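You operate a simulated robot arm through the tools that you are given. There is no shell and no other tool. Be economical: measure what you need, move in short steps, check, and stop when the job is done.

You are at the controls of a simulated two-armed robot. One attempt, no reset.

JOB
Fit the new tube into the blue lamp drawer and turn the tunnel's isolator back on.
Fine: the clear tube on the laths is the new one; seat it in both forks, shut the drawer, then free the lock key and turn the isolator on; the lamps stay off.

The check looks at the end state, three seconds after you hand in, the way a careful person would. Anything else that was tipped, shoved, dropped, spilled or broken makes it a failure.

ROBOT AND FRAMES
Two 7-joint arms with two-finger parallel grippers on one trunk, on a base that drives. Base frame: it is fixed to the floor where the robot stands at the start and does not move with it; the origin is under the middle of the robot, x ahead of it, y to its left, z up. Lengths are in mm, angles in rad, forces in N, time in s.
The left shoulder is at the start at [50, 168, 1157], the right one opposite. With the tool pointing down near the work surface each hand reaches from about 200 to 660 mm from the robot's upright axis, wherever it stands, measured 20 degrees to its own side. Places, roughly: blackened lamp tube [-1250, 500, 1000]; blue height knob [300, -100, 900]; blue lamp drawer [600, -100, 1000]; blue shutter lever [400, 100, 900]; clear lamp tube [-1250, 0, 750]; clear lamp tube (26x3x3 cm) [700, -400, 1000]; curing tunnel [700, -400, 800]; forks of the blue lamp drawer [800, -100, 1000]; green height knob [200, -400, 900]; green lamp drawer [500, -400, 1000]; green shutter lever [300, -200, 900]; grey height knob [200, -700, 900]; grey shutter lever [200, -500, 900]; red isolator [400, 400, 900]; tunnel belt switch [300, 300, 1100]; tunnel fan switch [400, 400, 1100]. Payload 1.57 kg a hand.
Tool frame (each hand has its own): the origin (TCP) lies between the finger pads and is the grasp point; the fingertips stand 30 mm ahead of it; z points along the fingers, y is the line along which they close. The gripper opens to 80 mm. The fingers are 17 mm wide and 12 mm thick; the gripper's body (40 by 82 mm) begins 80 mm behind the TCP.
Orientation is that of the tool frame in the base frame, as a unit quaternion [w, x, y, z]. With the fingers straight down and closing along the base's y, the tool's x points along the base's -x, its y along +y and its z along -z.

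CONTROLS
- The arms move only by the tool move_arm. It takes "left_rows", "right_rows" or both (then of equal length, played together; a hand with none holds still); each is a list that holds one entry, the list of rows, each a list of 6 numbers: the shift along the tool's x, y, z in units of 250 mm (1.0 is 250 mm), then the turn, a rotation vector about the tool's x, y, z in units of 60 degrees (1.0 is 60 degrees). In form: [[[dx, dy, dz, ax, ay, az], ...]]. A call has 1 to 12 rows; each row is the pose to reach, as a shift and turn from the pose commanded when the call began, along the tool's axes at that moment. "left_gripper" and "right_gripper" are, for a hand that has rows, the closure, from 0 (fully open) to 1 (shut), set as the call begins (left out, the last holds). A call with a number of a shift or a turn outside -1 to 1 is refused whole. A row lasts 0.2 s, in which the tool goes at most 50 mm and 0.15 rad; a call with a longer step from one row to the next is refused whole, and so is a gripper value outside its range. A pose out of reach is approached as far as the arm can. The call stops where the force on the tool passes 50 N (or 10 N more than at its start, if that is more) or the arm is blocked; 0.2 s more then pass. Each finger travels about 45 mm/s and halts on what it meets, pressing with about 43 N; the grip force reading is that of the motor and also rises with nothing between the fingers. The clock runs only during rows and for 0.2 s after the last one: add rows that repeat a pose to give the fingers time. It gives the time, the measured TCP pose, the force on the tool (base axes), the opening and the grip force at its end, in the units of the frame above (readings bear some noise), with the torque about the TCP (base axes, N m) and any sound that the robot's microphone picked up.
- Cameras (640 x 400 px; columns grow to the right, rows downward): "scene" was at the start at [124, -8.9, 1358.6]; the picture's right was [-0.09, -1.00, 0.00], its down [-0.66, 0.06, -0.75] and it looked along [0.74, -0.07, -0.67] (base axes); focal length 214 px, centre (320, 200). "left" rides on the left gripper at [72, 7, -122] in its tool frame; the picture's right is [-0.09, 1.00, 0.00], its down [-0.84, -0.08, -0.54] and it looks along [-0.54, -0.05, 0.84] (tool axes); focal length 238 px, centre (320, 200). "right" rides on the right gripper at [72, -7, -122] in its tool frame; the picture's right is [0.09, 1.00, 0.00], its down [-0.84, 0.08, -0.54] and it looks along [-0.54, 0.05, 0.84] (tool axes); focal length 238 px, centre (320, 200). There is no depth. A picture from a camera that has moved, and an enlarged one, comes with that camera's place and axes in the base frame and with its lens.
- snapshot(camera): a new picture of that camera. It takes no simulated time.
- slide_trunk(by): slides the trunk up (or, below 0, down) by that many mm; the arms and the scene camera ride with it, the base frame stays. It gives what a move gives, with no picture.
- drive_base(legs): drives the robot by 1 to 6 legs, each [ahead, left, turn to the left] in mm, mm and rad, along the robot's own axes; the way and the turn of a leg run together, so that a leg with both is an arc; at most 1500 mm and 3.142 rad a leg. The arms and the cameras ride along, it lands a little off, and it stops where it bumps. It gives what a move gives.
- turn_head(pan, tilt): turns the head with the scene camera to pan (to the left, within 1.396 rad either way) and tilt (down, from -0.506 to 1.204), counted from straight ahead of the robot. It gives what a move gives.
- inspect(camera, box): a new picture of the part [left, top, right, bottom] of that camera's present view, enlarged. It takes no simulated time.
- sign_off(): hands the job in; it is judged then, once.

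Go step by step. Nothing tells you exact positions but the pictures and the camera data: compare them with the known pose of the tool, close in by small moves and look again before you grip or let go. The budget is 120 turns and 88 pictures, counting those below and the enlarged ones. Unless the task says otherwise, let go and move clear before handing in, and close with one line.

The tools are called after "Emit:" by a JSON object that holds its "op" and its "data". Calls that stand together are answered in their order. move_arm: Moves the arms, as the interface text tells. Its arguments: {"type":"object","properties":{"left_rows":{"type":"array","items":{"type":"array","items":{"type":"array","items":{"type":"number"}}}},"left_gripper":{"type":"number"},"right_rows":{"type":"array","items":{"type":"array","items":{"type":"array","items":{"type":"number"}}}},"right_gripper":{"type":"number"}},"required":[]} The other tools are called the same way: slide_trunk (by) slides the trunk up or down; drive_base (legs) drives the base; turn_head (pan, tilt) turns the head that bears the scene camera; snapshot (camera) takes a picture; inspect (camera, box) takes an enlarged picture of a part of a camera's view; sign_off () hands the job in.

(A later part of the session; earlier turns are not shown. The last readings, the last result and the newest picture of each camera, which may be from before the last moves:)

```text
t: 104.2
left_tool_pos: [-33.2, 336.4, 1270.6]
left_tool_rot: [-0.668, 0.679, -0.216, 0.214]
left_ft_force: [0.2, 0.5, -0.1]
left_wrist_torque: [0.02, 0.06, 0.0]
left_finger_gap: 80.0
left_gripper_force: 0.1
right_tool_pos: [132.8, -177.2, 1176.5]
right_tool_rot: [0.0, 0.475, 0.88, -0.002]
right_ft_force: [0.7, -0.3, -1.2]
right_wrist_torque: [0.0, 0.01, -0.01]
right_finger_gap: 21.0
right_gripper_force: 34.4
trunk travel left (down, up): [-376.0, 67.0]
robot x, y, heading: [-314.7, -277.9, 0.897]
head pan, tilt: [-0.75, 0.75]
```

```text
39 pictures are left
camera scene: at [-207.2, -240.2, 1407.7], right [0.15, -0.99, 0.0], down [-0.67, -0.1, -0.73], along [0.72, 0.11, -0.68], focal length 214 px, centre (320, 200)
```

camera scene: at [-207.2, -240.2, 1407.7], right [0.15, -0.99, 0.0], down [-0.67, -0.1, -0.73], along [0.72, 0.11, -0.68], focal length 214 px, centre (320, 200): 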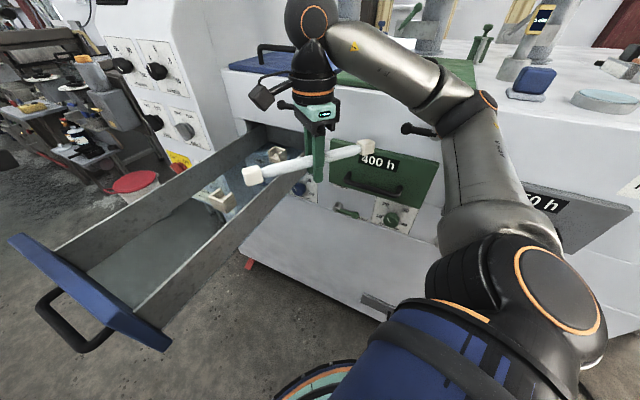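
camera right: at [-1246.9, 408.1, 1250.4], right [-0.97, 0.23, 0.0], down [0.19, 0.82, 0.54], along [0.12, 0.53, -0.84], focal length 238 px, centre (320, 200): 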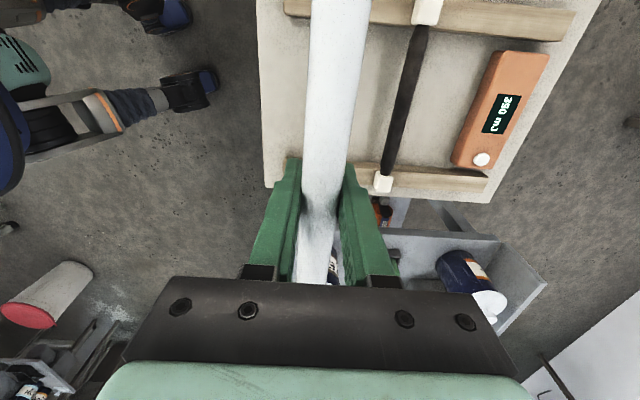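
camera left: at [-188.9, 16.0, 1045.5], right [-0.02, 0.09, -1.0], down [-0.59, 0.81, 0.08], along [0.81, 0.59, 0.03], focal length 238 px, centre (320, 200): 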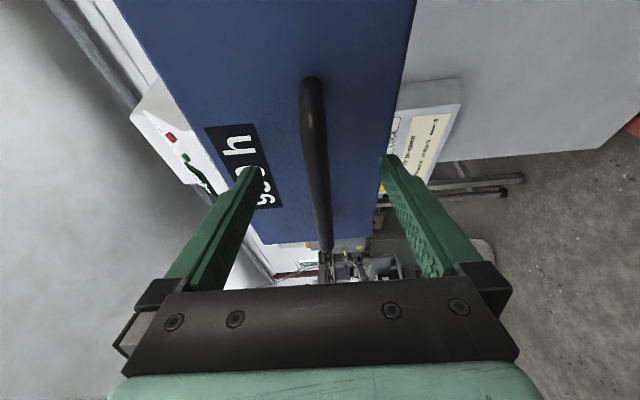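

The right elbow was close to the green latch lever; it's clear now and nothing moved. I'll measure the forks from here.

Emit:
{"op": "inspect", "data": {"camera": "scene", "box": [180, 110, 340, 225]}}

Emit:
{"op": "snapshot", "data": {"camera": "right"}}

```text
3.48 times, centred on (260, 168) of scene
camera zoom: at [-207.2, -240.2, 1407.7], right [0.15, -0.99, 0.0], down [-0.67, -0.1, -0.73], along [0.72, 0.11, -0.68], focal length 746 px, centre (529, 313)
```

zoom: 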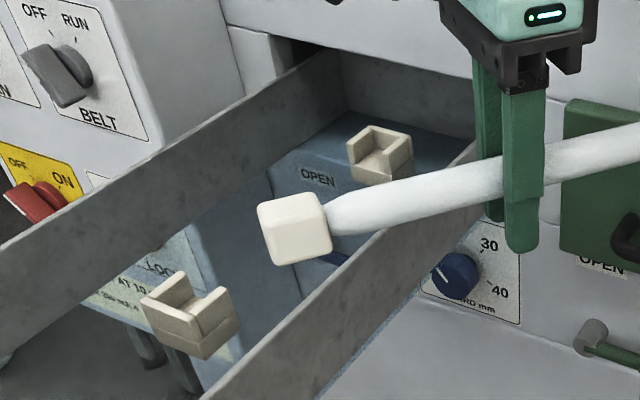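

```text
37 pictures are left
camera right: at [88.2, -121.4, 1299.7], right [0.78, 0.62, 0.0], down [0.53, -0.66, 0.54], along [0.34, -0.42, -0.84], focal length 238 px, centre (320, 200)
```

right: 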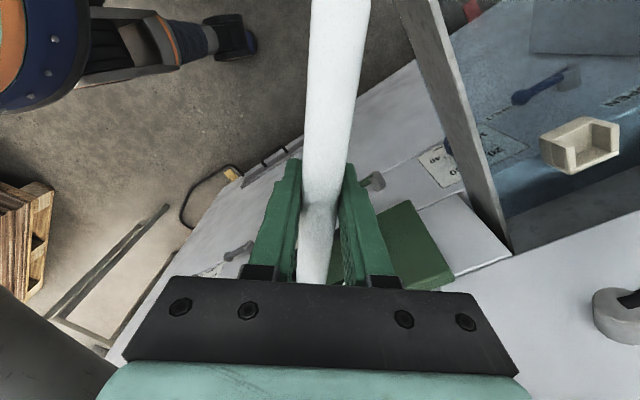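

Consistent from both cameras: forks at about (140, 54) and (358, −18) with tops near z 1060, so the mid is (249, 18) and the axis is at −18°. I move the tube over them at z≈1160 with the matching yaw.

Emit:
{"op": "move_arm", "data": {"right_rows": [[[0.02, 0.05, 0.068, 0, 0, -0.05], [0.06, 0.13, 0.068, 0, 0, -0.11], [0.1, 0.21, 0.068, 0, 0, -0.17], [0.14, 0.3, 0.068, 0, 0, -0.24], [0.19, 0.39, 0.068, 0, 0, -0.31], [0.24, 0.48, 0.068, 0, 0, -0.38], [0.29, 0.57, 0.068, 0, 0, -0.45], [0.33, 0.66, 0.068, 0, 0, -0.52], [0.37, 0.75, 0.068, 0, 0, -0.59], [0.397, 0.816, 0.068, 0, 0, -0.64]]]}}

Emit:
{"op": "snapshot", "data": {"camera": "scene"}}

Emit:
{"op": "snapshot", "data": {"camera": "right"}}

```text
t: 106.4
left_tool_pos: [-33.7, 336.6, 1270.5]
left_tool_rot: [-0.668, 0.679, -0.215, 0.214]
left_ft_force: [-0.6, 1.3, 0.6]
left_wrist_torque: [0.0, 0.02, 0.0]
left_finger_gap: 80.1
left_gripper_force: 0.0
right_tool_pos: [248.5, 16.4, 1160.1]
right_tool_rot: [-0.002, 0.158, 0.987, 0.0]
right_ft_force: [-0.3, 0.9, -0.6]
right_wrist_torque: [0.0, -0.01, -0.02]
right_finger_gap: 21.0
right_gripper_force: 34.3
trunk travel left (down, up): [-376.0, 67.0]
robot x, y, heading: [-316.8, -281.4, 0.896]
head pan, tilt: [-0.75, 0.75]
```

```text
36 pictures are left
camera scene: at [-207.3, -239.9, 1407.7], right [0.14, -0.99, 0.0], down [-0.67, -0.1, -0.73], along [0.72, 0.11, -0.68], focal length 214 px, centre (320, 200)
```

scene: 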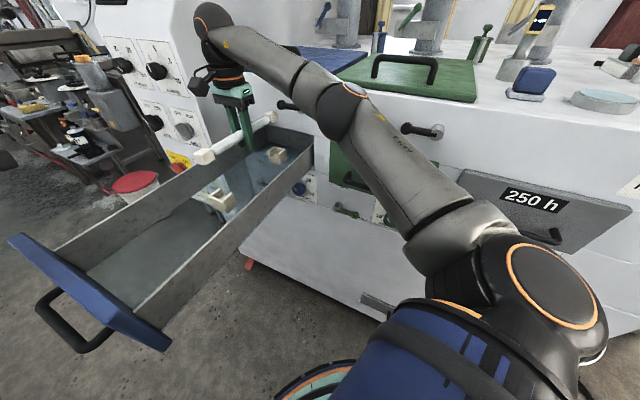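

```text
35 pictures are left
camera right: at [178.1, 33.3, 1283.2], right [0.22, 0.97, 0.0], down [0.82, -0.19, 0.54], along [0.53, -0.12, -0.84], focal length 238 px, centre (320, 200)
```

right: 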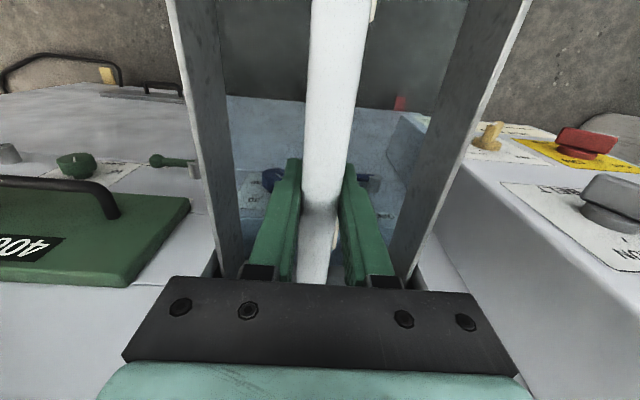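

Emit:
{"op": "inspect", "data": {"camera": "scene", "box": [180, 90, 320, 220]}}

```text
3.08 times, centred on (250, 155) of scene
camera zoom: at [-207.3, -239.9, 1407.7], right [0.14, -0.99, 0.0], down [-0.67, -0.1, -0.73], along [0.72, 0.11, -0.68], focal length 660 px, centre (535, 338)
```

zoom: 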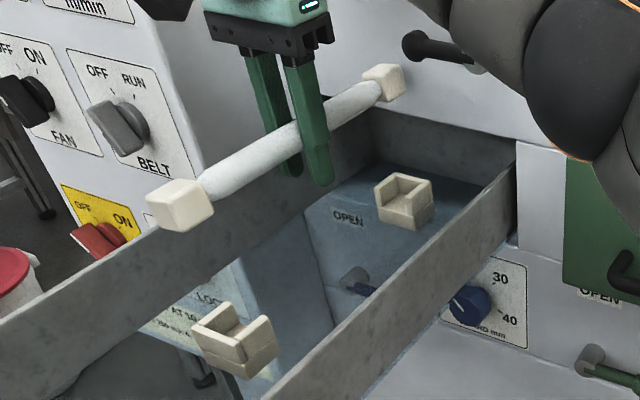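

Comparing cap and fork rays leaves about 10 mm of doubt. I'll descend part way (TCP z≈1112) and compare them directly.

Emit:
{"op": "move_arm", "data": {"right_rows": [[[0, 0, 0.05, 0, 0, 0], [0, 0, 0.1, 0, 0, 0], [0, 0, 0.15, 0, 0, 0], [0, 0, 0.192, 0, 0, 0]]]}}

Emit:
{"op": "inspect", "data": {"camera": "scene", "box": [180, 90, 320, 220]}}

```text
t: 107.4
left_tool_pos: [-32.6, 336.6, 1270.7]
left_tool_rot: [-0.667, 0.68, -0.215, 0.215]
left_ft_force: [-0.1, 0.7, -0.7]
left_wrist_torque: [0.01, 0.0, 0.05]
left_finger_gap: 80.0
left_gripper_force: 0.1
right_tool_pos: [250.4, 17.0, 1110.4]
right_tool_rot: [-0.001, 0.159, 0.987, 0.0]
right_ft_force: [1.1, 0.5, -0.5]
right_wrist_torque: [0.0, 0.0, 0.01]
right_finger_gap: 21.1
right_gripper_force: 34.2
trunk travel left (down, up): [-376.0, 67.0]
robot x, y, heading: [-314.5, -281.2, 0.895]
head pan, tilt: [-0.75, 0.75]
```

```text
3.08 times, centred on (250, 155) of scene
camera zoom: at [-207.1, -240.2, 1407.7], right [0.14, -0.99, 0.0], down [-0.67, -0.1, -0.73], along [0.72, 0.11, -0.68], focal length 660 px, centre (535, 338)
```

zoom: 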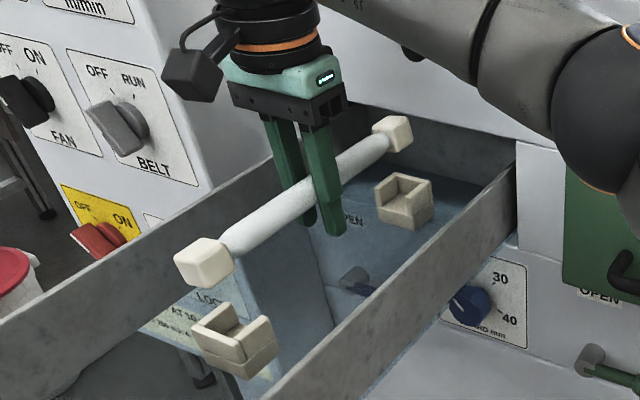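

The near cap tracks onto its fork; the rear one needs about 8 mm toward +y. I'll check with the hand camera.

Emit:
{"op": "inspect", "data": {"camera": "right", "box": [200, 0, 460, 200]}}

```text
2.00 times, centred on (330, 100) of right
camera zoom: at [179.5, 33.5, 1234.0], right [0.23, 0.97, 0.0], down [0.82, -0.19, 0.54], along [0.53, -0.12, -0.84], focal length 477 px, centre (300, 400)
```

zoom: 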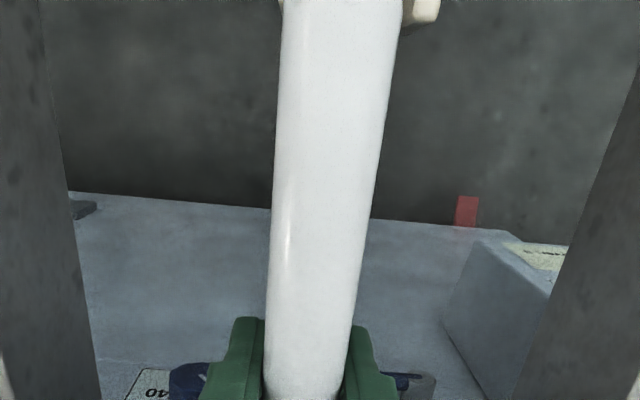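

The near fork sits about 7 mm to +y of the tube in the hand view too. I shift 6.5 mm that way with a hint of yaw and go down 24 mm, then re-check.

Emit:
{"op": "move_arm", "data": {"right_rows": [[[0, 0.026, 0, 0, 0, -0.012], [0, 0.026, 0.05, 0, 0, -0.012], [0, 0.026, 0.096, 0, 0, -0.012]]]}}

Emit:
{"op": "inspect", "data": {"camera": "scene", "box": [205, 110, 305, 210]}}

Emit:
{"op": "inspect", "data": {"camera": "right", "box": [240, 0, 440, 130]}}

```text
t: 108.2
left_tool_pos: [-32.7, 336.4, 1270.3]
left_tool_rot: [-0.668, 0.679, -0.216, 0.215]
left_ft_force: [-0.1, 0.4, 0.0]
left_wrist_torque: [-0.01, -0.01, 0.0]
left_finger_gap: 80.2
left_gripper_force: 0.0
right_tool_pos: [252.4, 23.9, 1088.0]
right_tool_rot: [-0.001, 0.153, 0.988, -0.001]
right_ft_force: [0.7, -0.9, -1.7]
right_wrist_torque: [0.0, 0.05, 0.02]
right_finger_gap: 21.0
right_gripper_force: 34.2
trunk travel left (down, up): [-376.0, 67.0]
robot x, y, heading: [-314.9, -281.3, 0.892]
head pan, tilt: [-0.75, 0.75]
```

```text
4.00 times, centred on (255, 160) of scene
camera zoom: at [-207.2, -240.1, 1407.7], right [0.15, -0.99, 0.0], down [-0.67, -0.1, -0.73], along [0.72, 0.11, -0.68], focal length 858 px, centre (580, 360)
```

zoom: 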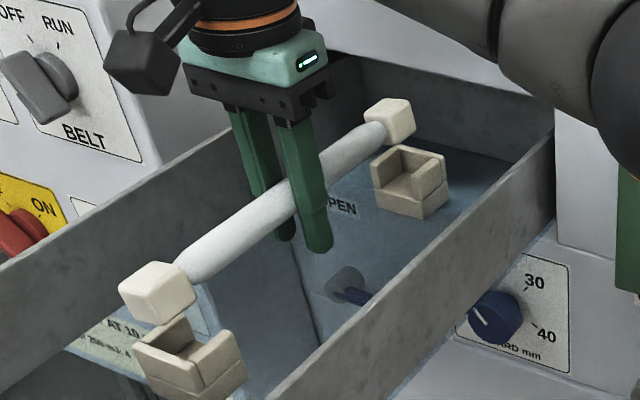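

```text
3.08 times, centred on (340, 65) of right
camera zoom: at [180.8, 39.0, 1210.5], right [0.21, 0.98, 0.0], down [0.82, -0.18, 0.54], along [0.53, -0.12, -0.84], focal length 733 px, centre (258, 615)
```

zoom: 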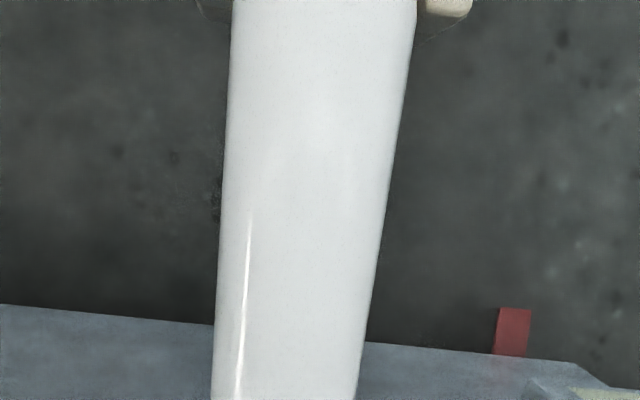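

Solving both views together: the tube should go about 10–12 mm further toward the tunnel and 3–4 mm more to +y. I apply that, drop 12 mm and look again.

Emit:
{"op": "move_arm", "data": {"right_rows": [[[-0.044, 0.015, 0, 0, 0, -0.012], [-0.044, 0.015, 0.025, 0, 0, -0.012], [-0.044, 0.015, 0.05, 0, 0, -0.012]]]}}

Emit:
{"op": "inspect", "data": {"camera": "scene", "box": [205, 120, 305, 210]}}

```text
t: 109.0
left_tool_pos: [-33.5, 336.5, 1269.8]
left_tool_rot: [-0.668, 0.679, -0.215, 0.215]
left_ft_force: [0.3, 1.0, -0.2]
left_wrist_torque: [-0.01, 0.0, -0.01]
left_finger_gap: 80.0
left_gripper_force: 0.0
right_tool_pos: [264.1, 25.3, 1074.0]
right_tool_rot: [0.0, 0.147, 0.989, -0.001]
right_ft_force: [0.1, -0.2, -1.2]
right_wrist_torque: [0.0, 0.01, -0.02]
right_finger_gap: 21.5
right_gripper_force: 34.7
trunk travel left (down, up): [-376.0, 67.0]
robot x, y, heading: [-315.3, -283.6, 0.892]
head pan, tilt: [-0.75, 0.75]
```

```text
4.44 times, centred on (255, 165) of scene
camera zoom: at [-207.1, -240.2, 1407.7], right [0.14, -0.99, 0.0], down [-0.67, -0.1, -0.73], along [0.72, 0.11, -0.68], focal length 953 px, centre (609, 356)
```

zoom: 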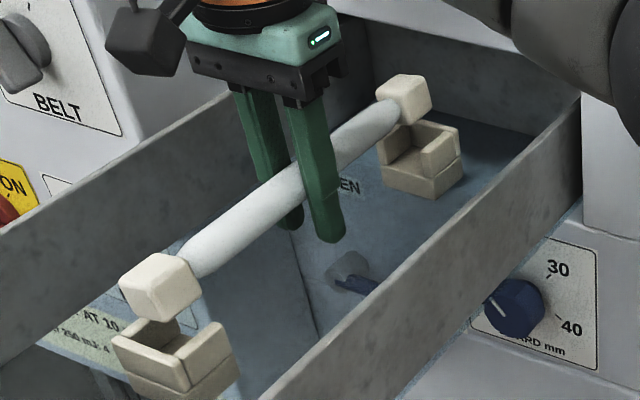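

Emit:
{"op": "inspect", "data": {"camera": "right", "box": [240, 0, 440, 130]}}

Emit:
{"op": "inspect", "data": {"camera": "scene", "box": [220, 165, 270, 210]}}

```text
3.08 times, centred on (340, 65) of right
camera zoom: at [192.5, 38.3, 1197.4], right [0.2, 0.98, 0.0], down [0.82, -0.17, 0.54], along [0.53, -0.11, -0.84], focal length 733 px, centre (258, 615)
```

zoom: 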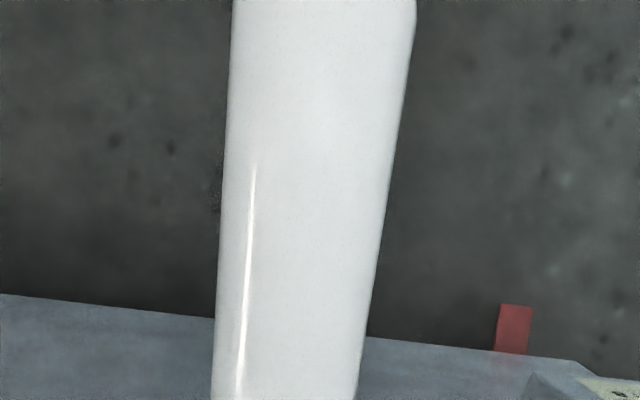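

```text
8.89 times, centred on (245, 188) of scene
camera zoom: at [-207.1, -240.2, 1407.7], right [0.14, -0.99, 0.0], down [-0.67, -0.1, -0.73], along [0.72, 0.11, -0.68], focal length 1906 px, centre (987, 311)
```

zoom: 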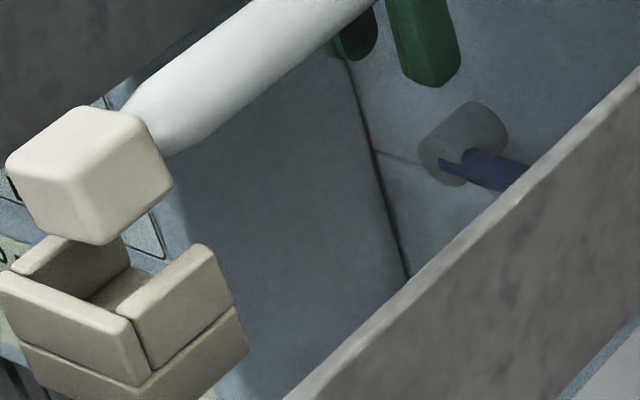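

The near fork is a pocket with an outer end wall. The near cap looks within 3–4 mm of it; now I check the rear one closely.

Emit:
{"op": "inspect", "data": {"camera": "scene", "box": [275, 125, 325, 170]}}

```text
8.89 times, centred on (300, 148) of scene
camera zoom: at [-207.1, -240.2, 1407.7], right [0.14, -0.99, 0.0], down [-0.67, -0.1, -0.73], along [0.72, 0.11, -0.68], focal length 1906 px, centre (498, 667)
```

zoom: 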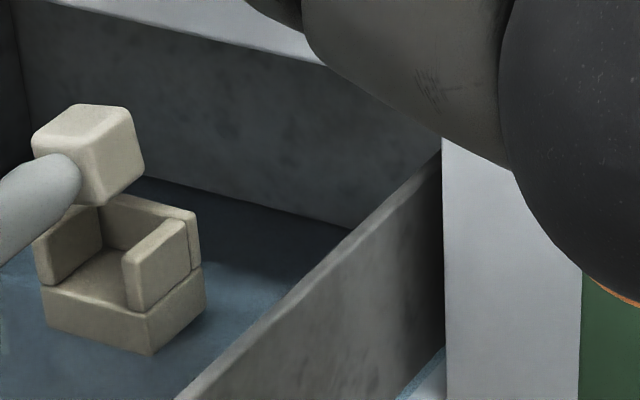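

Both caps need the same ~3 mm shift to +y. I apply it and lower 18 mm in gentle steps so that the caps just enter the pockets.

Emit:
{"op": "move_arm", "data": {"right_rows": [[[0, 0.012, 0, 0, 0, 0], [0, 0.012, 0.024, 0, 0, 0], [0, 0.012, 0.044, 0, 0, 0], [0, 0.012, 0.06, 0, 0, 0], [0, 0.012, 0.072, 0, 0, 0]]]}}

Emit:
{"op": "inspect", "data": {"camera": "scene", "box": [215, 120, 315, 210]}}

```text
t: 110.2
left_tool_pos: [-32.8, 335.7, 1272.0]
left_tool_rot: [-0.669, 0.678, -0.216, 0.215]
left_ft_force: [0.9, 0.3, -0.2]
left_wrist_torque: [-0.02, -0.03, -0.01]
left_finger_gap: 80.1
left_gripper_force: 0.1
right_tool_pos: [263.1, 26.9, 1057.5]
right_tool_rot: [0.0, 0.147, 0.989, -0.001]
right_ft_force: [0.3, 0.2, 8.6]
right_wrist_torque: [-0.16, -0.95, -0.02]
right_finger_gap: 21.2
right_gripper_force: 34.7
trunk travel left (down, up): [-376.0, 67.0]
robot x, y, heading: [-314.7, -282.4, 0.9]
head pan, tilt: [-0.75, 0.75]
```

```text
4.44 times, centred on (265, 165) of scene
camera zoom: at [-208.3, -240.8, 1408.0], right [0.14, -0.99, 0.0], down [-0.67, -0.1, -0.73], along [0.72, 0.11, -0.68], focal length 953 px, centre (564, 356)
```

zoom: 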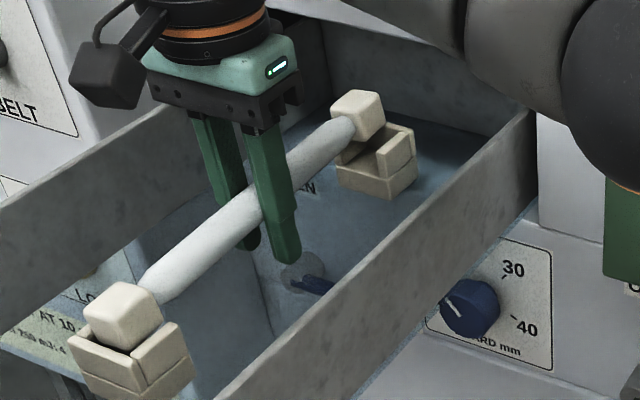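

The rear cap has touched its fork's rim (8.6 N, torque from the far end). I'll look closely at both.

Emit:
{"op": "inspect", "data": {"camera": "scene", "box": [280, 130, 320, 170]}}

Emit:
{"op": "inspect", "data": {"camera": "scene", "box": [222, 172, 266, 216]}}

```text
10.00 times, centred on (300, 150) of scene
camera zoom: at [-208.3, -240.8, 1408.0], right [0.14, -0.99, 0.0], down [-0.67, -0.1, -0.73], along [0.72, 0.11, -0.68], focal length 2145 px, centre (520, 700)
```

zoom: 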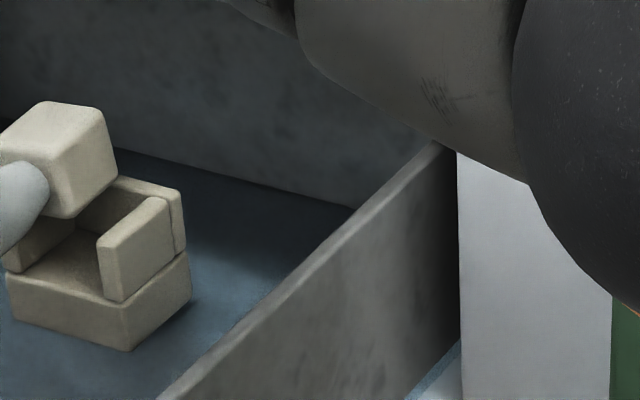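

```text
9.09 times, centred on (244, 194) of scene
camera zoom: at [-208.3, -240.8, 1408.0], right [0.14, -0.99, 0.0], down [-0.67, -0.1, -0.73], along [0.72, 0.11, -0.68], focal length 1950 px, centre (1011, 254)
```

zoom: 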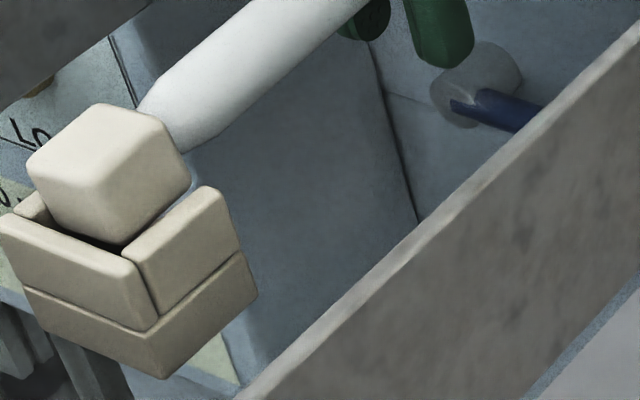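

The near cap is in line with its pocket, but the rear one sits on the +y wall, so the tube needs a clockwise turn of about 0.04 rad, pivoting on the near end. I lift a little, correct and look.

Emit:
{"op": "move_arm", "data": {"right_rows": [[[0, 0, -0.024, 0, 0, 0], [0, -0.01, -0.024, 0, 0, 0.02], [0, -0.02, -0.024, 0, 0, 0.038]]]}}

Emit:
{"op": "inspect", "data": {"camera": "scene", "box": [280, 130, 320, 170]}}

Emit:
{"op": "inspect", "data": {"camera": "scene", "box": [222, 172, 266, 216]}}

```text
t: 111.0
left_tool_pos: [-31.6, 336.3, 1269.9]
left_tool_rot: [-0.669, 0.679, -0.215, 0.215]
left_ft_force: [-0.1, -0.3, -0.6]
left_wrist_torque: [0.03, 0.0, -0.02]
left_finger_gap: 80.1
left_gripper_force: 0.1
right_tool_pos: [262.6, 21.1, 1062.3]
right_tool_rot: [-0.002, 0.166, 0.986, -0.001]
right_ft_force: [0.9, -0.6, -0.2]
right_wrist_torque: [0.0, -0.02, 0.03]
right_finger_gap: 21.1
right_gripper_force: 34.0
trunk travel left (down, up): [-376.0, 67.0]
robot x, y, heading: [-317.0, -281.7, 0.895]
head pan, tilt: [-0.75, 0.75]
```

```text
10.00 times, centred on (300, 150) of scene
camera zoom: at [-207.2, -240.3, 1407.7], right [0.15, -0.99, 0.0], down [-0.67, -0.1, -0.73], along [0.72, 0.11, -0.68], focal length 2145 px, centre (520, 700)
```

zoom: 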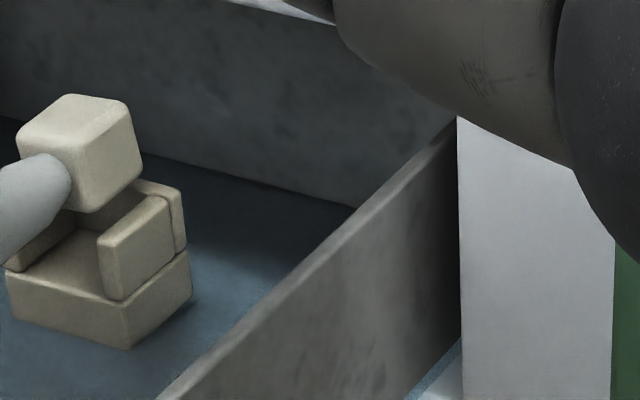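

```text
9.09 times, centred on (244, 194) of scene
camera zoom: at [-207.2, -240.3, 1407.7], right [0.15, -0.99, 0.0], down [-0.67, -0.1, -0.73], along [0.72, 0.11, -0.68], focal length 1950 px, centre (1011, 254)
```

zoom: 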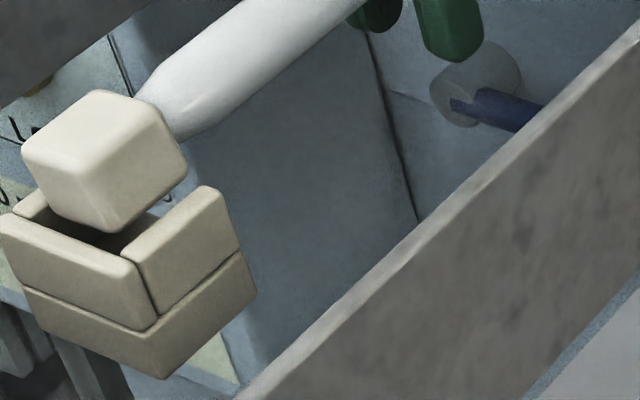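

Both caps now sit above their pockets. I lower gently in small steps and read the force.

Emit:
{"op": "move_arm", "data": {"right_rows": [[[-0.006, 0, 0.012, 0, 0, 0], [-0.006, 0, 0.024, 0, 0, 0], [-0.006, 0, 0.036, 0, 0, 0], [-0.006, 0, 0.044, 0, 0, 0]]]}}

Emit:
{"op": "inspect", "data": {"camera": "scene", "box": [215, 120, 315, 210]}}

```text
t: 112.0
left_tool_pos: [-33.8, 336.7, 1271.1]
left_tool_rot: [-0.669, 0.678, -0.216, 0.214]
left_ft_force: [-0.6, 0.1, 0.1]
left_wrist_torque: [0.01, -0.01, 0.0]
left_finger_gap: 80.2
left_gripper_force: 0.0
right_tool_pos: [263.8, 19.6, 1053.0]
right_tool_rot: [0.0, 0.166, 0.986, 0.0]
right_ft_force: [0.9, 0.5, 6.0]
right_wrist_torque: [-0.23, -0.95, 0.07]
right_finger_gap: 21.2
right_gripper_force: 34.5
trunk travel left (down, up): [-376.0, 67.0]
robot x, y, heading: [-314.6, -283.6, 0.894]
head pan, tilt: [-0.75, 0.75]
```

```text
4.44 times, centred on (265, 165) of scene
camera zoom: at [-208.1, -240.6, 1407.9], right [0.14, -0.99, 0.0], down [-0.67, -0.1, -0.73], along [0.72, 0.11, -0.68], focal length 953 px, centre (564, 356)
```

zoom: 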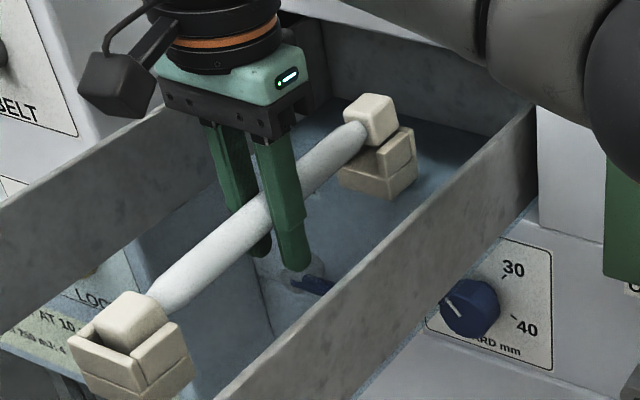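

The near cap is in its pocket with a gap to the end wall, and the rear cap is riding on its end wall, so the tube must come back about 6 mm toward the near end.

Emit:
{"op": "move_arm", "data": {"right_rows": [[[0, 0, -0.012, 0, 0, 0], [0.012, 0, -0.012, 0, 0, 0], [0.024, 0, -0.012, 0, 0, 0], [0.024, 0, 0.004, 0, 0, 0], [0.024, 0, 0.016, 0, 0, 0]]]}}

Emit:
{"op": "inspect", "data": {"camera": "scene", "box": [215, 120, 315, 210]}}

```text
t: 113.2
left_tool_pos: [-34.0, 336.1, 1270.9]
left_tool_rot: [-0.669, 0.678, -0.216, 0.216]
left_ft_force: [0.4, -1.0, 0.3]
left_wrist_torque: [-0.01, -0.02, -0.01]
left_finger_gap: 79.9
left_gripper_force: 0.1
right_tool_pos: [259.8, 22.0, 1050.1]
right_tool_rot: [0.0, 0.167, 0.986, 0.0]
right_ft_force: [2.2, -0.9, 10.2]
right_wrist_torque: [-0.32, -0.57, 0.07]
right_finger_gap: 21.1
right_gripper_force: 34.9
trunk travel left (down, up): [-376.0, 67.0]
robot x, y, heading: [-315.1, -278.5, 0.894]
head pan, tilt: [-0.75, 0.75]
```

```text
4.44 times, centred on (265, 165) of scene
camera zoom: at [-208.2, -241.0, 1408.1], right [0.14, -0.99, 0.0], down [-0.67, -0.1, -0.73], along [0.72, 0.11, -0.68], focal length 953 px, centre (564, 356)
```

zoom: 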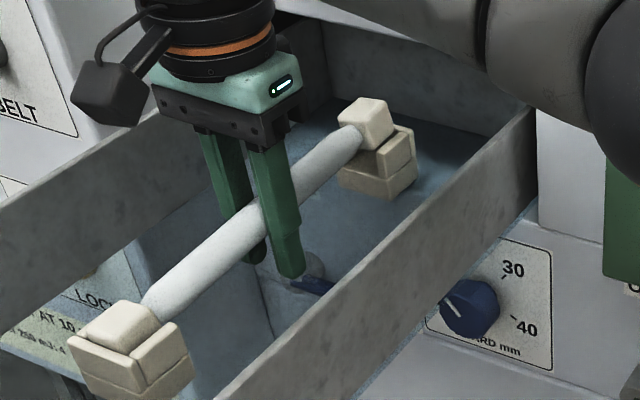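

Emit:
{"op": "inspect", "data": {"camera": "scene", "box": [280, 130, 320, 170]}}

Emit:
{"op": "inspect", "data": {"camera": "scene", "box": [222, 172, 266, 216]}}

```text
10.00 times, centred on (300, 150) of scene
camera zoom: at [-208.2, -241.0, 1408.1], right [0.14, -0.99, 0.0], down [-0.67, -0.1, -0.73], along [0.72, 0.11, -0.68], focal length 2145 px, centre (520, 700)
```

zoom: 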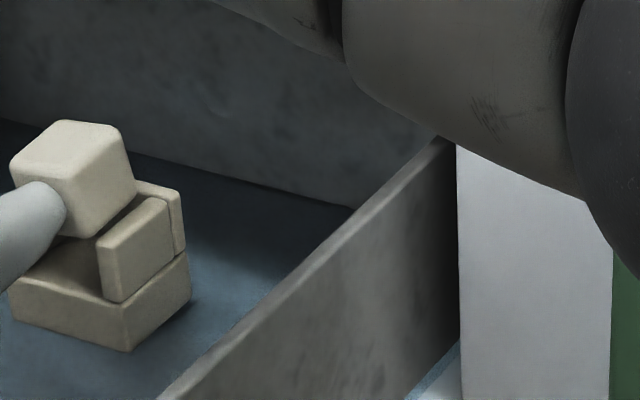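

```text
9.09 times, centred on (244, 194) of scene
camera zoom: at [-208.2, -241.0, 1408.1], right [0.14, -0.99, 0.0], down [-0.67, -0.1, -0.73], along [0.72, 0.11, -0.68], focal length 1950 px, centre (1011, 254)
```

zoom: 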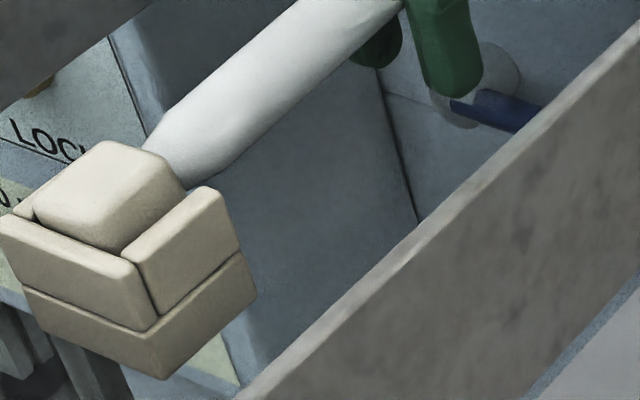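

The near cap is seated against its end wall and the tube is pitched slightly, with the rear cap still catching a rim. The torque points to the −y wall there, so I nudge the rear end about 2.5 mm to +y while pressing lightly.

Emit:
{"op": "move_arm", "data": {"right_rows": [[[0, 0, -0.006, 0, 0, 0], [-0.002, 0.006, -0.006, 0, 0, -0.012], [-0.002, 0.006, 0.004, 0, 0, -0.012], [-0.002, 0.006, 0.012, 0, 0, -0.012]]]}}

```text
t: 114.2
left_tool_pos: [-33.5, 334.4, 1271.3]
left_tool_rot: [-0.669, 0.678, -0.215, 0.214]
left_ft_force: [0.8, -0.3, -0.6]
left_wrist_torque: [-0.04, 0.0, 0.01]
left_finger_gap: 79.9
left_gripper_force: 0.0
right_tool_pos: [257.8, 23.5, 1049.6]
right_tool_rot: [-0.001, 0.159, 0.987, 0.003]
right_ft_force: [2.1, -1.2, 24.0]
right_wrist_torque: [0.02, 0.13, -0.08]
right_finger_gap: 21.2
right_gripper_force: 34.1
trunk travel left (down, up): [-376.0, 67.0]
robot x, y, heading: [-316.9, -284.9, 0.893]
head pan, tilt: [-0.75, 0.75]
```

Emit:
{"op": "inspect", "data": {"camera": "scene", "box": [280, 130, 320, 170]}}

Emit:
{"op": "inspect", "data": {"camera": "scene", "box": [215, 120, 315, 210]}}

```text
10.00 times, centred on (300, 150) of scene
camera zoom: at [-209.5, -241.9, 1408.3], right [0.15, -0.99, 0.0], down [-0.67, -0.1, -0.73], along [0.72, 0.11, -0.68], focal length 2145 px, centre (520, 700)
```

zoom: 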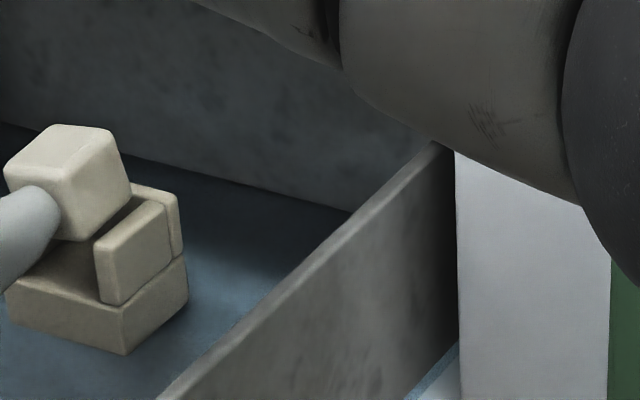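

```text
4.44 times, centred on (265, 165) of scene
camera zoom: at [-209.5, -241.9, 1408.3], right [0.15, -0.99, 0.0], down [-0.67, -0.1, -0.73], along [0.72, 0.11, -0.68], focal length 953 px, centre (564, 356)
```

zoom: 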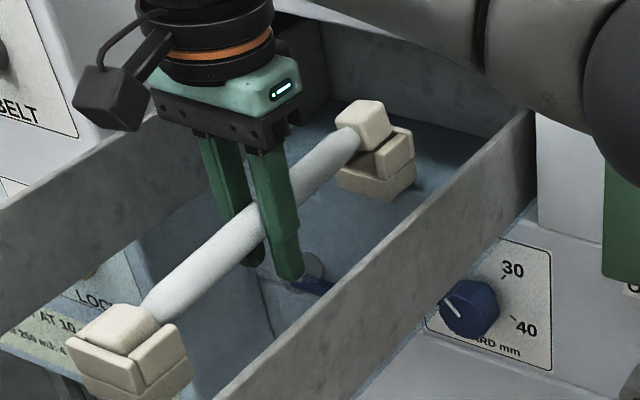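

The rear cap is now clearly on the +y wall, so it needs to go the other way by 3–4 mm. I lift slightly, turn clockwise and lower again.

Emit:
{"op": "move_arm", "data": {"right_rows": [[[0, 0, -0.02, 0, 0, 0], [0.002, -0.0075, -0.02, 0, 0, 0.017], [0.002, -0.0075, -0.01, 0, 0, 0.017], [0.002, -0.0075, -0.004, 0, 0, 0.017]]]}}

Emit:
{"op": "inspect", "data": {"camera": "scene", "box": [280, 130, 320, 170]}}

```text
t: 115.2
left_tool_pos: [-34.0, 336.5, 1271.5]
left_tool_rot: [-0.668, 0.679, -0.215, 0.215]
left_ft_force: [-0.5, 0.2, -0.3]
left_wrist_torque: [0.0, 0.02, 0.05]
left_finger_gap: 80.1
left_gripper_force: 0.1
right_tool_pos: [256.4, 21.2, 1049.5]
right_tool_rot: [0.001, 0.169, 0.986, 0.001]
right_ft_force: [3.3, 3.0, 19.9]
right_wrist_torque: [-0.03, 0.14, 0.19]
right_finger_gap: 21.0
right_gripper_force: 34.4
trunk travel left (down, up): [-376.0, 67.0]
robot x, y, heading: [-314.9, -280.4, 0.895]
head pan, tilt: [-0.75, 0.75]
```

```text
10.00 times, centred on (300, 150) of scene
camera zoom: at [-208.9, -241.0, 1408.1], right [0.15, -0.99, 0.0], down [-0.67, -0.1, -0.73], along [0.72, 0.11, -0.68], focal length 2145 px, centre (520, 700)
```

zoom: 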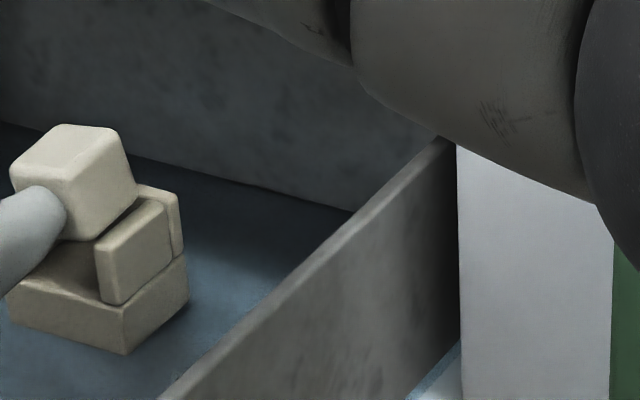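

The fingertips are about at the drawer floor while the rear cap still sits some 3 mm too far to +y. I lift, turn the rear end another 3.5 mm to −y and look before lowering.

Emit:
{"op": "move_arm", "data": {"right_rows": [[[0, 0, -0.03, 0, 0, 0], [0.002, -0.008, -0.03, 0, 0, 0.017], [0.002, -0.008, -0.016, 0, 0, 0.017]]]}}

Emit:
{"op": "inspect", "data": {"camera": "scene", "box": [280, 130, 320, 170]}}

Emit:
{"op": "inspect", "data": {"camera": "scene", "box": [222, 172, 266, 216]}}

```text
t: 116.0
left_tool_pos: [-33.1, 337.0, 1270.4]
left_tool_rot: [-0.668, 0.679, -0.216, 0.215]
left_ft_force: [0.3, 0.0, 0.5]
left_wrist_torque: [0.0, -0.01, 0.0]
left_finger_gap: 80.0
left_gripper_force: 0.0
right_tool_pos: [258.0, 20.9, 1048.6]
right_tool_rot: [-0.001, 0.177, 0.984, -0.001]
right_ft_force: [0.2, -0.5, 2.3]
right_wrist_torque: [-0.11, -0.33, 0.09]
right_finger_gap: 21.1
right_gripper_force: 34.6
trunk travel left (down, up): [-376.0, 67.0]
robot x, y, heading: [-313.1, -283.1, 0.896]
head pan, tilt: [-0.75, 0.75]
```

```text
10.00 times, centred on (300, 150) of scene
camera zoom: at [-207.6, -240.5, 1407.8], right [0.14, -0.99, 0.0], down [-0.67, -0.1, -0.73], along [0.72, 0.11, -0.68], focal length 2145 px, centre (520, 700)
```

zoom: 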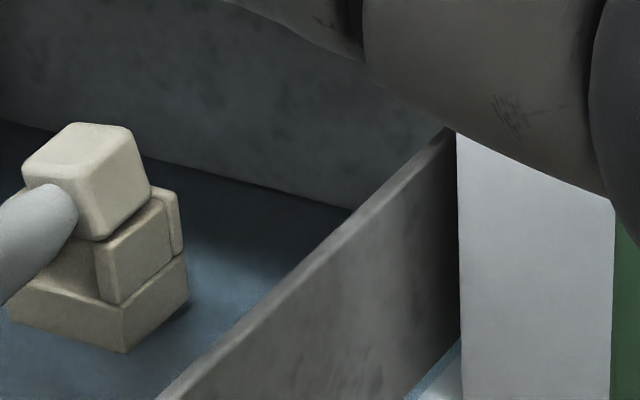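

```text
9.09 times, centred on (244, 194) of scene
camera zoom: at [-207.6, -240.5, 1407.8], right [0.14, -0.99, 0.0], down [-0.67, -0.1, -0.73], along [0.72, 0.11, -0.68], focal length 1950 px, centre (1011, 254)
```

zoom: 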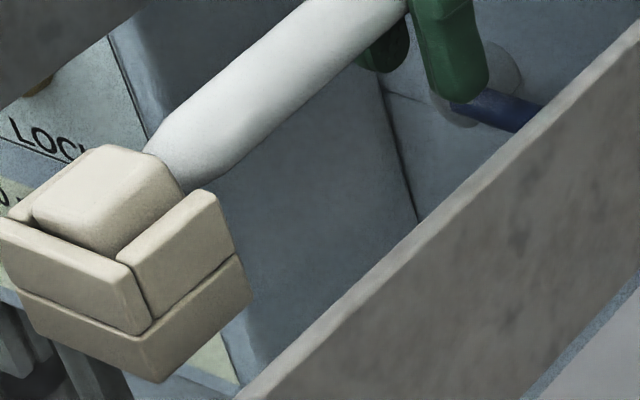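

The rear cap is now just over on the −y wall, so the right spot is about half a step back. I'll correct and use the force reading.

Emit:
{"op": "move_arm", "data": {"right_rows": [[[-0.001, 0.004, 0, 0, 0, -0.008], [-0.001, 0.004, 0.006, 0, 0, -0.008], [-0.001, 0.004, 0.006, 0, 0, -0.008]]]}}

```text
t: 116.8
left_tool_pos: [-32.8, 335.3, 1271.1]
left_tool_rot: [-0.668, 0.679, -0.215, 0.215]
left_ft_force: [-0.6, -0.6, -0.8]
left_wrist_torque: [-0.01, -0.03, -0.01]
left_finger_gap: 80.1
left_gripper_force: 0.1
right_tool_pos: [256.7, 20.8, 1049.7]
right_tool_rot: [0.0, 0.173, 0.985, 0.0]
right_ft_force: [-0.3, -2.0, 8.6]
right_wrist_torque: [-0.29, -0.64, 0.11]
right_finger_gap: 21.2
right_gripper_force: 34.2
trunk travel left (down, up): [-376.0, 67.0]
robot x, y, heading: [-312.9, -281.8, 0.893]
head pan, tilt: [-0.75, 0.75]
```

Emit:
{"op": "move_arm", "data": {"right_rows": [[[0, 0.001, 0, 0, 0, -0.005], [0, 0.001, 0, 0, 0, -0.005]]]}}

```text
t: 117.4
left_tool_pos: [-35.2, 335.1, 1270.4]
left_tool_rot: [-0.668, 0.679, -0.215, 0.214]
left_ft_force: [0.0, 0.2, -0.6]
left_wrist_torque: [0.02, 0.0, 0.01]
left_finger_gap: 80.0
left_gripper_force: 0.1
right_tool_pos: [258.0, 20.7, 1050.2]
right_tool_rot: [-0.002, 0.171, 0.985, 0.0]
right_ft_force: [0.3, -1.8, 9.9]
right_wrist_torque: [-0.09, -0.3, 0.07]
right_finger_gap: 21.3
right_gripper_force: 34.6
trunk travel left (down, up): [-376.0, 67.0]
robot x, y, heading: [-315.0, -278.4, 0.895]
head pan, tilt: [-0.75, 0.75]
```

The rear cap also overlaps its end wall by 2–3 mm, so I draw the tube 2.5 mm toward the near end with a slight lift, then lower.

Emit:
{"op": "move_arm", "data": {"right_rows": [[[0, 0, -0.012, 0, 0, 0], [0.01, 0, -0.012, 0, 0, 0], [0.01, 0, -0.002, 0, 0, 0], [0.01, 0, 0.002, 0, 0, 0]]]}}

```text
t: 118.4
left_tool_pos: [-31.6, 336.6, 1270.8]
left_tool_rot: [-0.669, 0.678, -0.216, 0.214]
left_ft_force: [-0.5, -0.1, 0.4]
left_wrist_torque: [0.04, 0.01, -0.02]
left_finger_gap: 80.0
left_gripper_force: 0.0
right_tool_pos: [254.3, 21.6, 1049.5]
right_tool_rot: [-0.001, 0.171, 0.985, 0.001]
right_ft_force: [2.2, -2.4, 5.9]
right_wrist_torque: [0.03, 0.14, 0.1]
right_finger_gap: 21.2
right_gripper_force: 34.0
trunk travel left (down, up): [-376.0, 67.0]
robot x, y, heading: [-311.3, -282.6, 0.896]
head pan, tilt: [-0.75, 0.75]
```

The rear contact has vanished (torque now comes from the near end only). I pitch the rear end down a little to confirm that it enters its pocket.

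Emit:
{"op": "move_arm", "data": {"right_rows": [[[0, 0, 0, 0, 0.015, 0], [0, 0, 0.002, 0, 0.03, 0], [0, 0, 0.004, 0, 0.045, 0]]]}}

Emit:
{"op": "inspect", "data": {"camera": "scene", "box": [220, 125, 315, 210]}}

```text
t: 119.2
left_tool_pos: [-33.2, 336.3, 1270.2]
left_tool_rot: [-0.669, 0.678, -0.215, 0.214]
left_ft_force: [-0.1, 0.1, -0.5]
left_wrist_torque: [0.0, -0.02, -0.01]
left_finger_gap: 79.8
left_gripper_force: 0.1
right_tool_pos: [254.9, 23.0, 1049.3]
right_tool_rot: [-0.024, 0.17, 0.985, 0.004]
right_ft_force: [1.5, 1.6, 11.0]
right_wrist_torque: [-0.38, -0.84, 0.18]
right_finger_gap: 21.5
right_gripper_force: 34.0
trunk travel left (down, up): [-376.0, 67.0]
robot x, y, heading: [-315.2, -283.0, 0.893]
head pan, tilt: [-0.75, 0.75]
```

```text
4.71 times, centred on (268, 168) of scene
camera zoom: at [-208.3, -240.5, 1407.9], right [0.15, -0.99, 0.0], down [-0.67, -0.1, -0.73], along [0.72, 0.11, -0.68], focal length 1009 px, centre (567, 353)
```

zoom: 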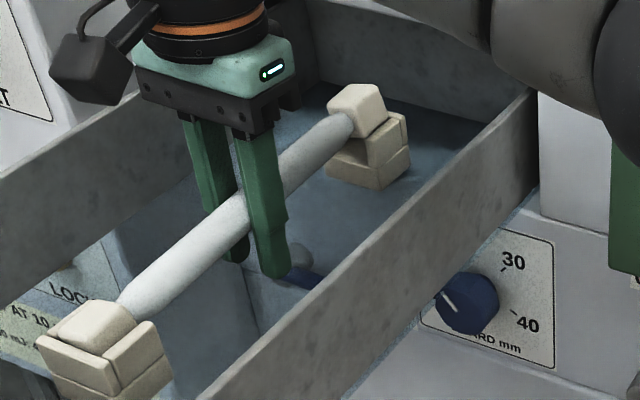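

Rear still catches a rim. I'll sweep its end gently left and right under this light pressure so that it finds the pocket.

Emit:
{"op": "move_arm", "data": {"right_rows": [[[0, -0.002, 0, 0, 0, 0.004], [0, -0.004, 0, 0, 0, 0.008], [0, -0.006, 0, 0, 0, 0.012], [0, -0.004, 0, 0, 0, 0.008], [0, -0.002, 0, 0, 0, 0.004], [0, 0, 0, 0, 0, 0], [0, 0.002, 0, 0, 0, -0.004], [0, 0.004, 0, 0, 0, -0.008], [0, 0.006, 0, 0, 0, -0.012], [0, 0.004, 0, 0, 0, -0.008], [0, 0.002, 0, 0, 0, -0.004], [0, 0, 0, 0, 0, 0]]]}}

```text
t: 121.8
left_tool_pos: [-35.0, 336.0, 1271.6]
left_tool_rot: [-0.668, 0.679, -0.216, 0.215]
left_ft_force: [0.7, 0.1, -0.6]
left_wrist_torque: [-0.02, 0.02, -0.01]
left_finger_gap: 80.0
left_gripper_force: 0.1
right_tool_pos: [253.1, 22.6, 1047.6]
right_tool_rot: [-0.023, 0.171, 0.985, 0.004]
right_ft_force: [0.1, 2.8, 13.3]
right_wrist_torque: [-0.13, -0.18, 0.32]
right_finger_gap: 21.2
right_gripper_force: 34.9
trunk travel left (down, up): [-376.0, 67.0]
robot x, y, heading: [-314.3, -281.4, 0.895]
head pan, tilt: [-0.75, 0.75]
```

The torque dropped and a side force appeared at the rear end, which suggests the cap has slipped into its pocket. I relieve the side load and pitch a bit more, then look.

Emit:
{"op": "move_arm", "data": {"right_rows": [[[0, 0.001, 0, 0, 0, -0.006], [0, 0.001, 0, 0, 0.02, -0.006], [0, 0.001, 0, 0, 0.04, -0.006]]]}}

Emit:
{"op": "inspect", "data": {"camera": "scene", "box": [220, 125, 315, 210]}}

```text
t: 122.6
left_tool_pos: [-33.6, 335.9, 1270.7]
left_tool_rot: [-0.669, 0.679, -0.215, 0.215]
left_ft_force: [0.9, 0.1, 0.3]
left_wrist_torque: [0.01, 0.0, 0.0]
left_finger_gap: 80.1
left_gripper_force: 0.1
right_tool_pos: [255.5, 21.8, 1046.9]
right_tool_rot: [-0.045, 0.167, 0.985, 0.006]
right_ft_force: [-1.2, 4.1, 10.1]
right_wrist_torque: [-0.44, -0.91, 0.12]
right_finger_gap: 21.1
right_gripper_force: 34.4
trunk travel left (down, up): [-376.0, 67.0]
robot x, y, heading: [-317.5, -281.6, 0.896]
head pan, tilt: [-0.75, 0.75]
```

```text
4.71 times, centred on (268, 168) of scene
camera zoom: at [-208.6, -240.2, 1407.8], right [0.14, -0.99, 0.0], down [-0.67, -0.1, -0.73], along [0.72, 0.11, -0.68], focal length 1009 px, centre (567, 353)
```

zoom: 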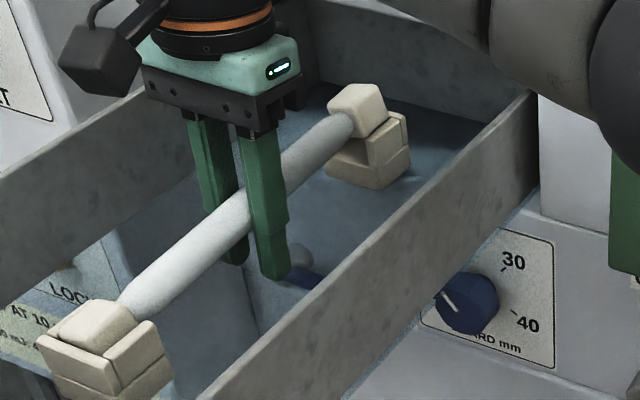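

The image alone can't settle where the rear cap catches. I'll let go gently (the near cap is in its pocket, the rear one rests flat on its rim), lift the hand clear and take a plan view.

Emit:
{"op": "move_arm", "data": {"right_rows": [[[0, 0, -0.004, 0, -0.02, 0], [0, 0, -0.008, 0, -0.06, 0]]]}}

Emit:
{"op": "move_arm", "data": {"right_rows": [[[0, 0, 0, 0, 0, 0], [0, 0, 0, 0, 0, 0], [0, 0, 0, 0, 0, 0], [0, 0, -0.05, 0, 0, 0], [0, 0, -0.15, 0, 0, 0], [0, 0, -0.3, 0, 0, 0], [0.05, 0, -0.45, 0, 0, 0], [0.1, 0, -0.6, 0, 0, 0]]], "right_gripper": 0.4}}

Emit:
{"op": "snapshot", "data": {"camera": "right"}}

```text
t: 123.2
left_tool_pos: [-32.7, 336.2, 1270.1]
left_tool_rot: [-0.667, 0.68, -0.215, 0.214]
left_ft_force: [0.7, 0.7, -0.8]
left_wrist_torque: [0.04, -0.01, 0.03]
left_finger_gap: 80.2
left_gripper_force: 0.1
right_tool_pos: [255.4, 22.4, 1049.4]
right_tool_rot: [-0.014, 0.168, 0.986, 0.002]
right_ft_force: [0.1, -1.1, 5.9]
right_wrist_torque: [0.35, 0.83, 0.06]
right_finger_gap: 21.4
right_gripper_force: 34.0
trunk travel left (down, up): [-376.0, 67.0]
robot x, y, heading: [-311.8, -282.9, 0.894]
head pan, tilt: [-0.75, 0.75]
```

```text
t: 125.0
left_tool_pos: [-33.0, 336.5, 1269.5]
left_tool_rot: [-0.668, 0.679, -0.215, 0.215]
left_ft_force: [0.3, -0.4, 0.1]
left_wrist_torque: [-0.02, 0.02, 0.02]
left_finger_gap: 80.1
left_gripper_force: 0.0
right_tool_pos: [235.4, 30.0, 1200.2]
right_tool_rot: [-0.013, 0.168, 0.986, 0.001]
right_ft_force: [0.3, -0.3, 0.6]
right_wrist_torque: [0.02, 0.01, 0.0]
right_finger_gap: 48.2
right_gripper_force: 0.1
trunk travel left (down, up): [-376.0, 67.0]
robot x, y, heading: [-315.5, -281.7, 0.892]
head pan, tilt: [-0.75, 0.75]
```

```text
9 pictures are left
camera right: at [168.0, 46.4, 1325.7], right [0.24, 0.97, 0.0], down [0.83, -0.21, 0.52], along [0.5, -0.12, -0.86], focal length 238 px, centre (320, 200)
```

right: 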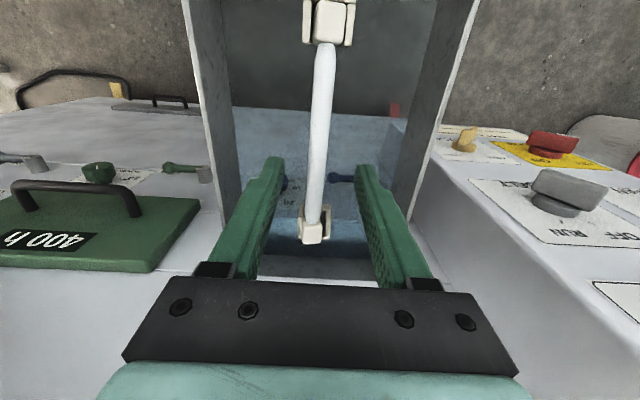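

Emit:
{"op": "inspect", "data": {"camera": "right", "box": [285, 190, 349, 254]}}

```text
6.25 times, centred on (317, 222) of right
camera zoom: at [168.0, 46.4, 1325.7], right [0.24, 0.97, 0.0], down [0.83, -0.21, 0.52], along [0.5, -0.12, -0.86], focal length 1490 px, centre (339, 62)
```

zoom: 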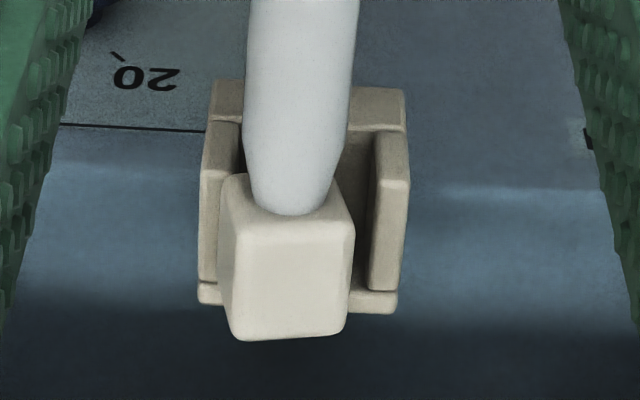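

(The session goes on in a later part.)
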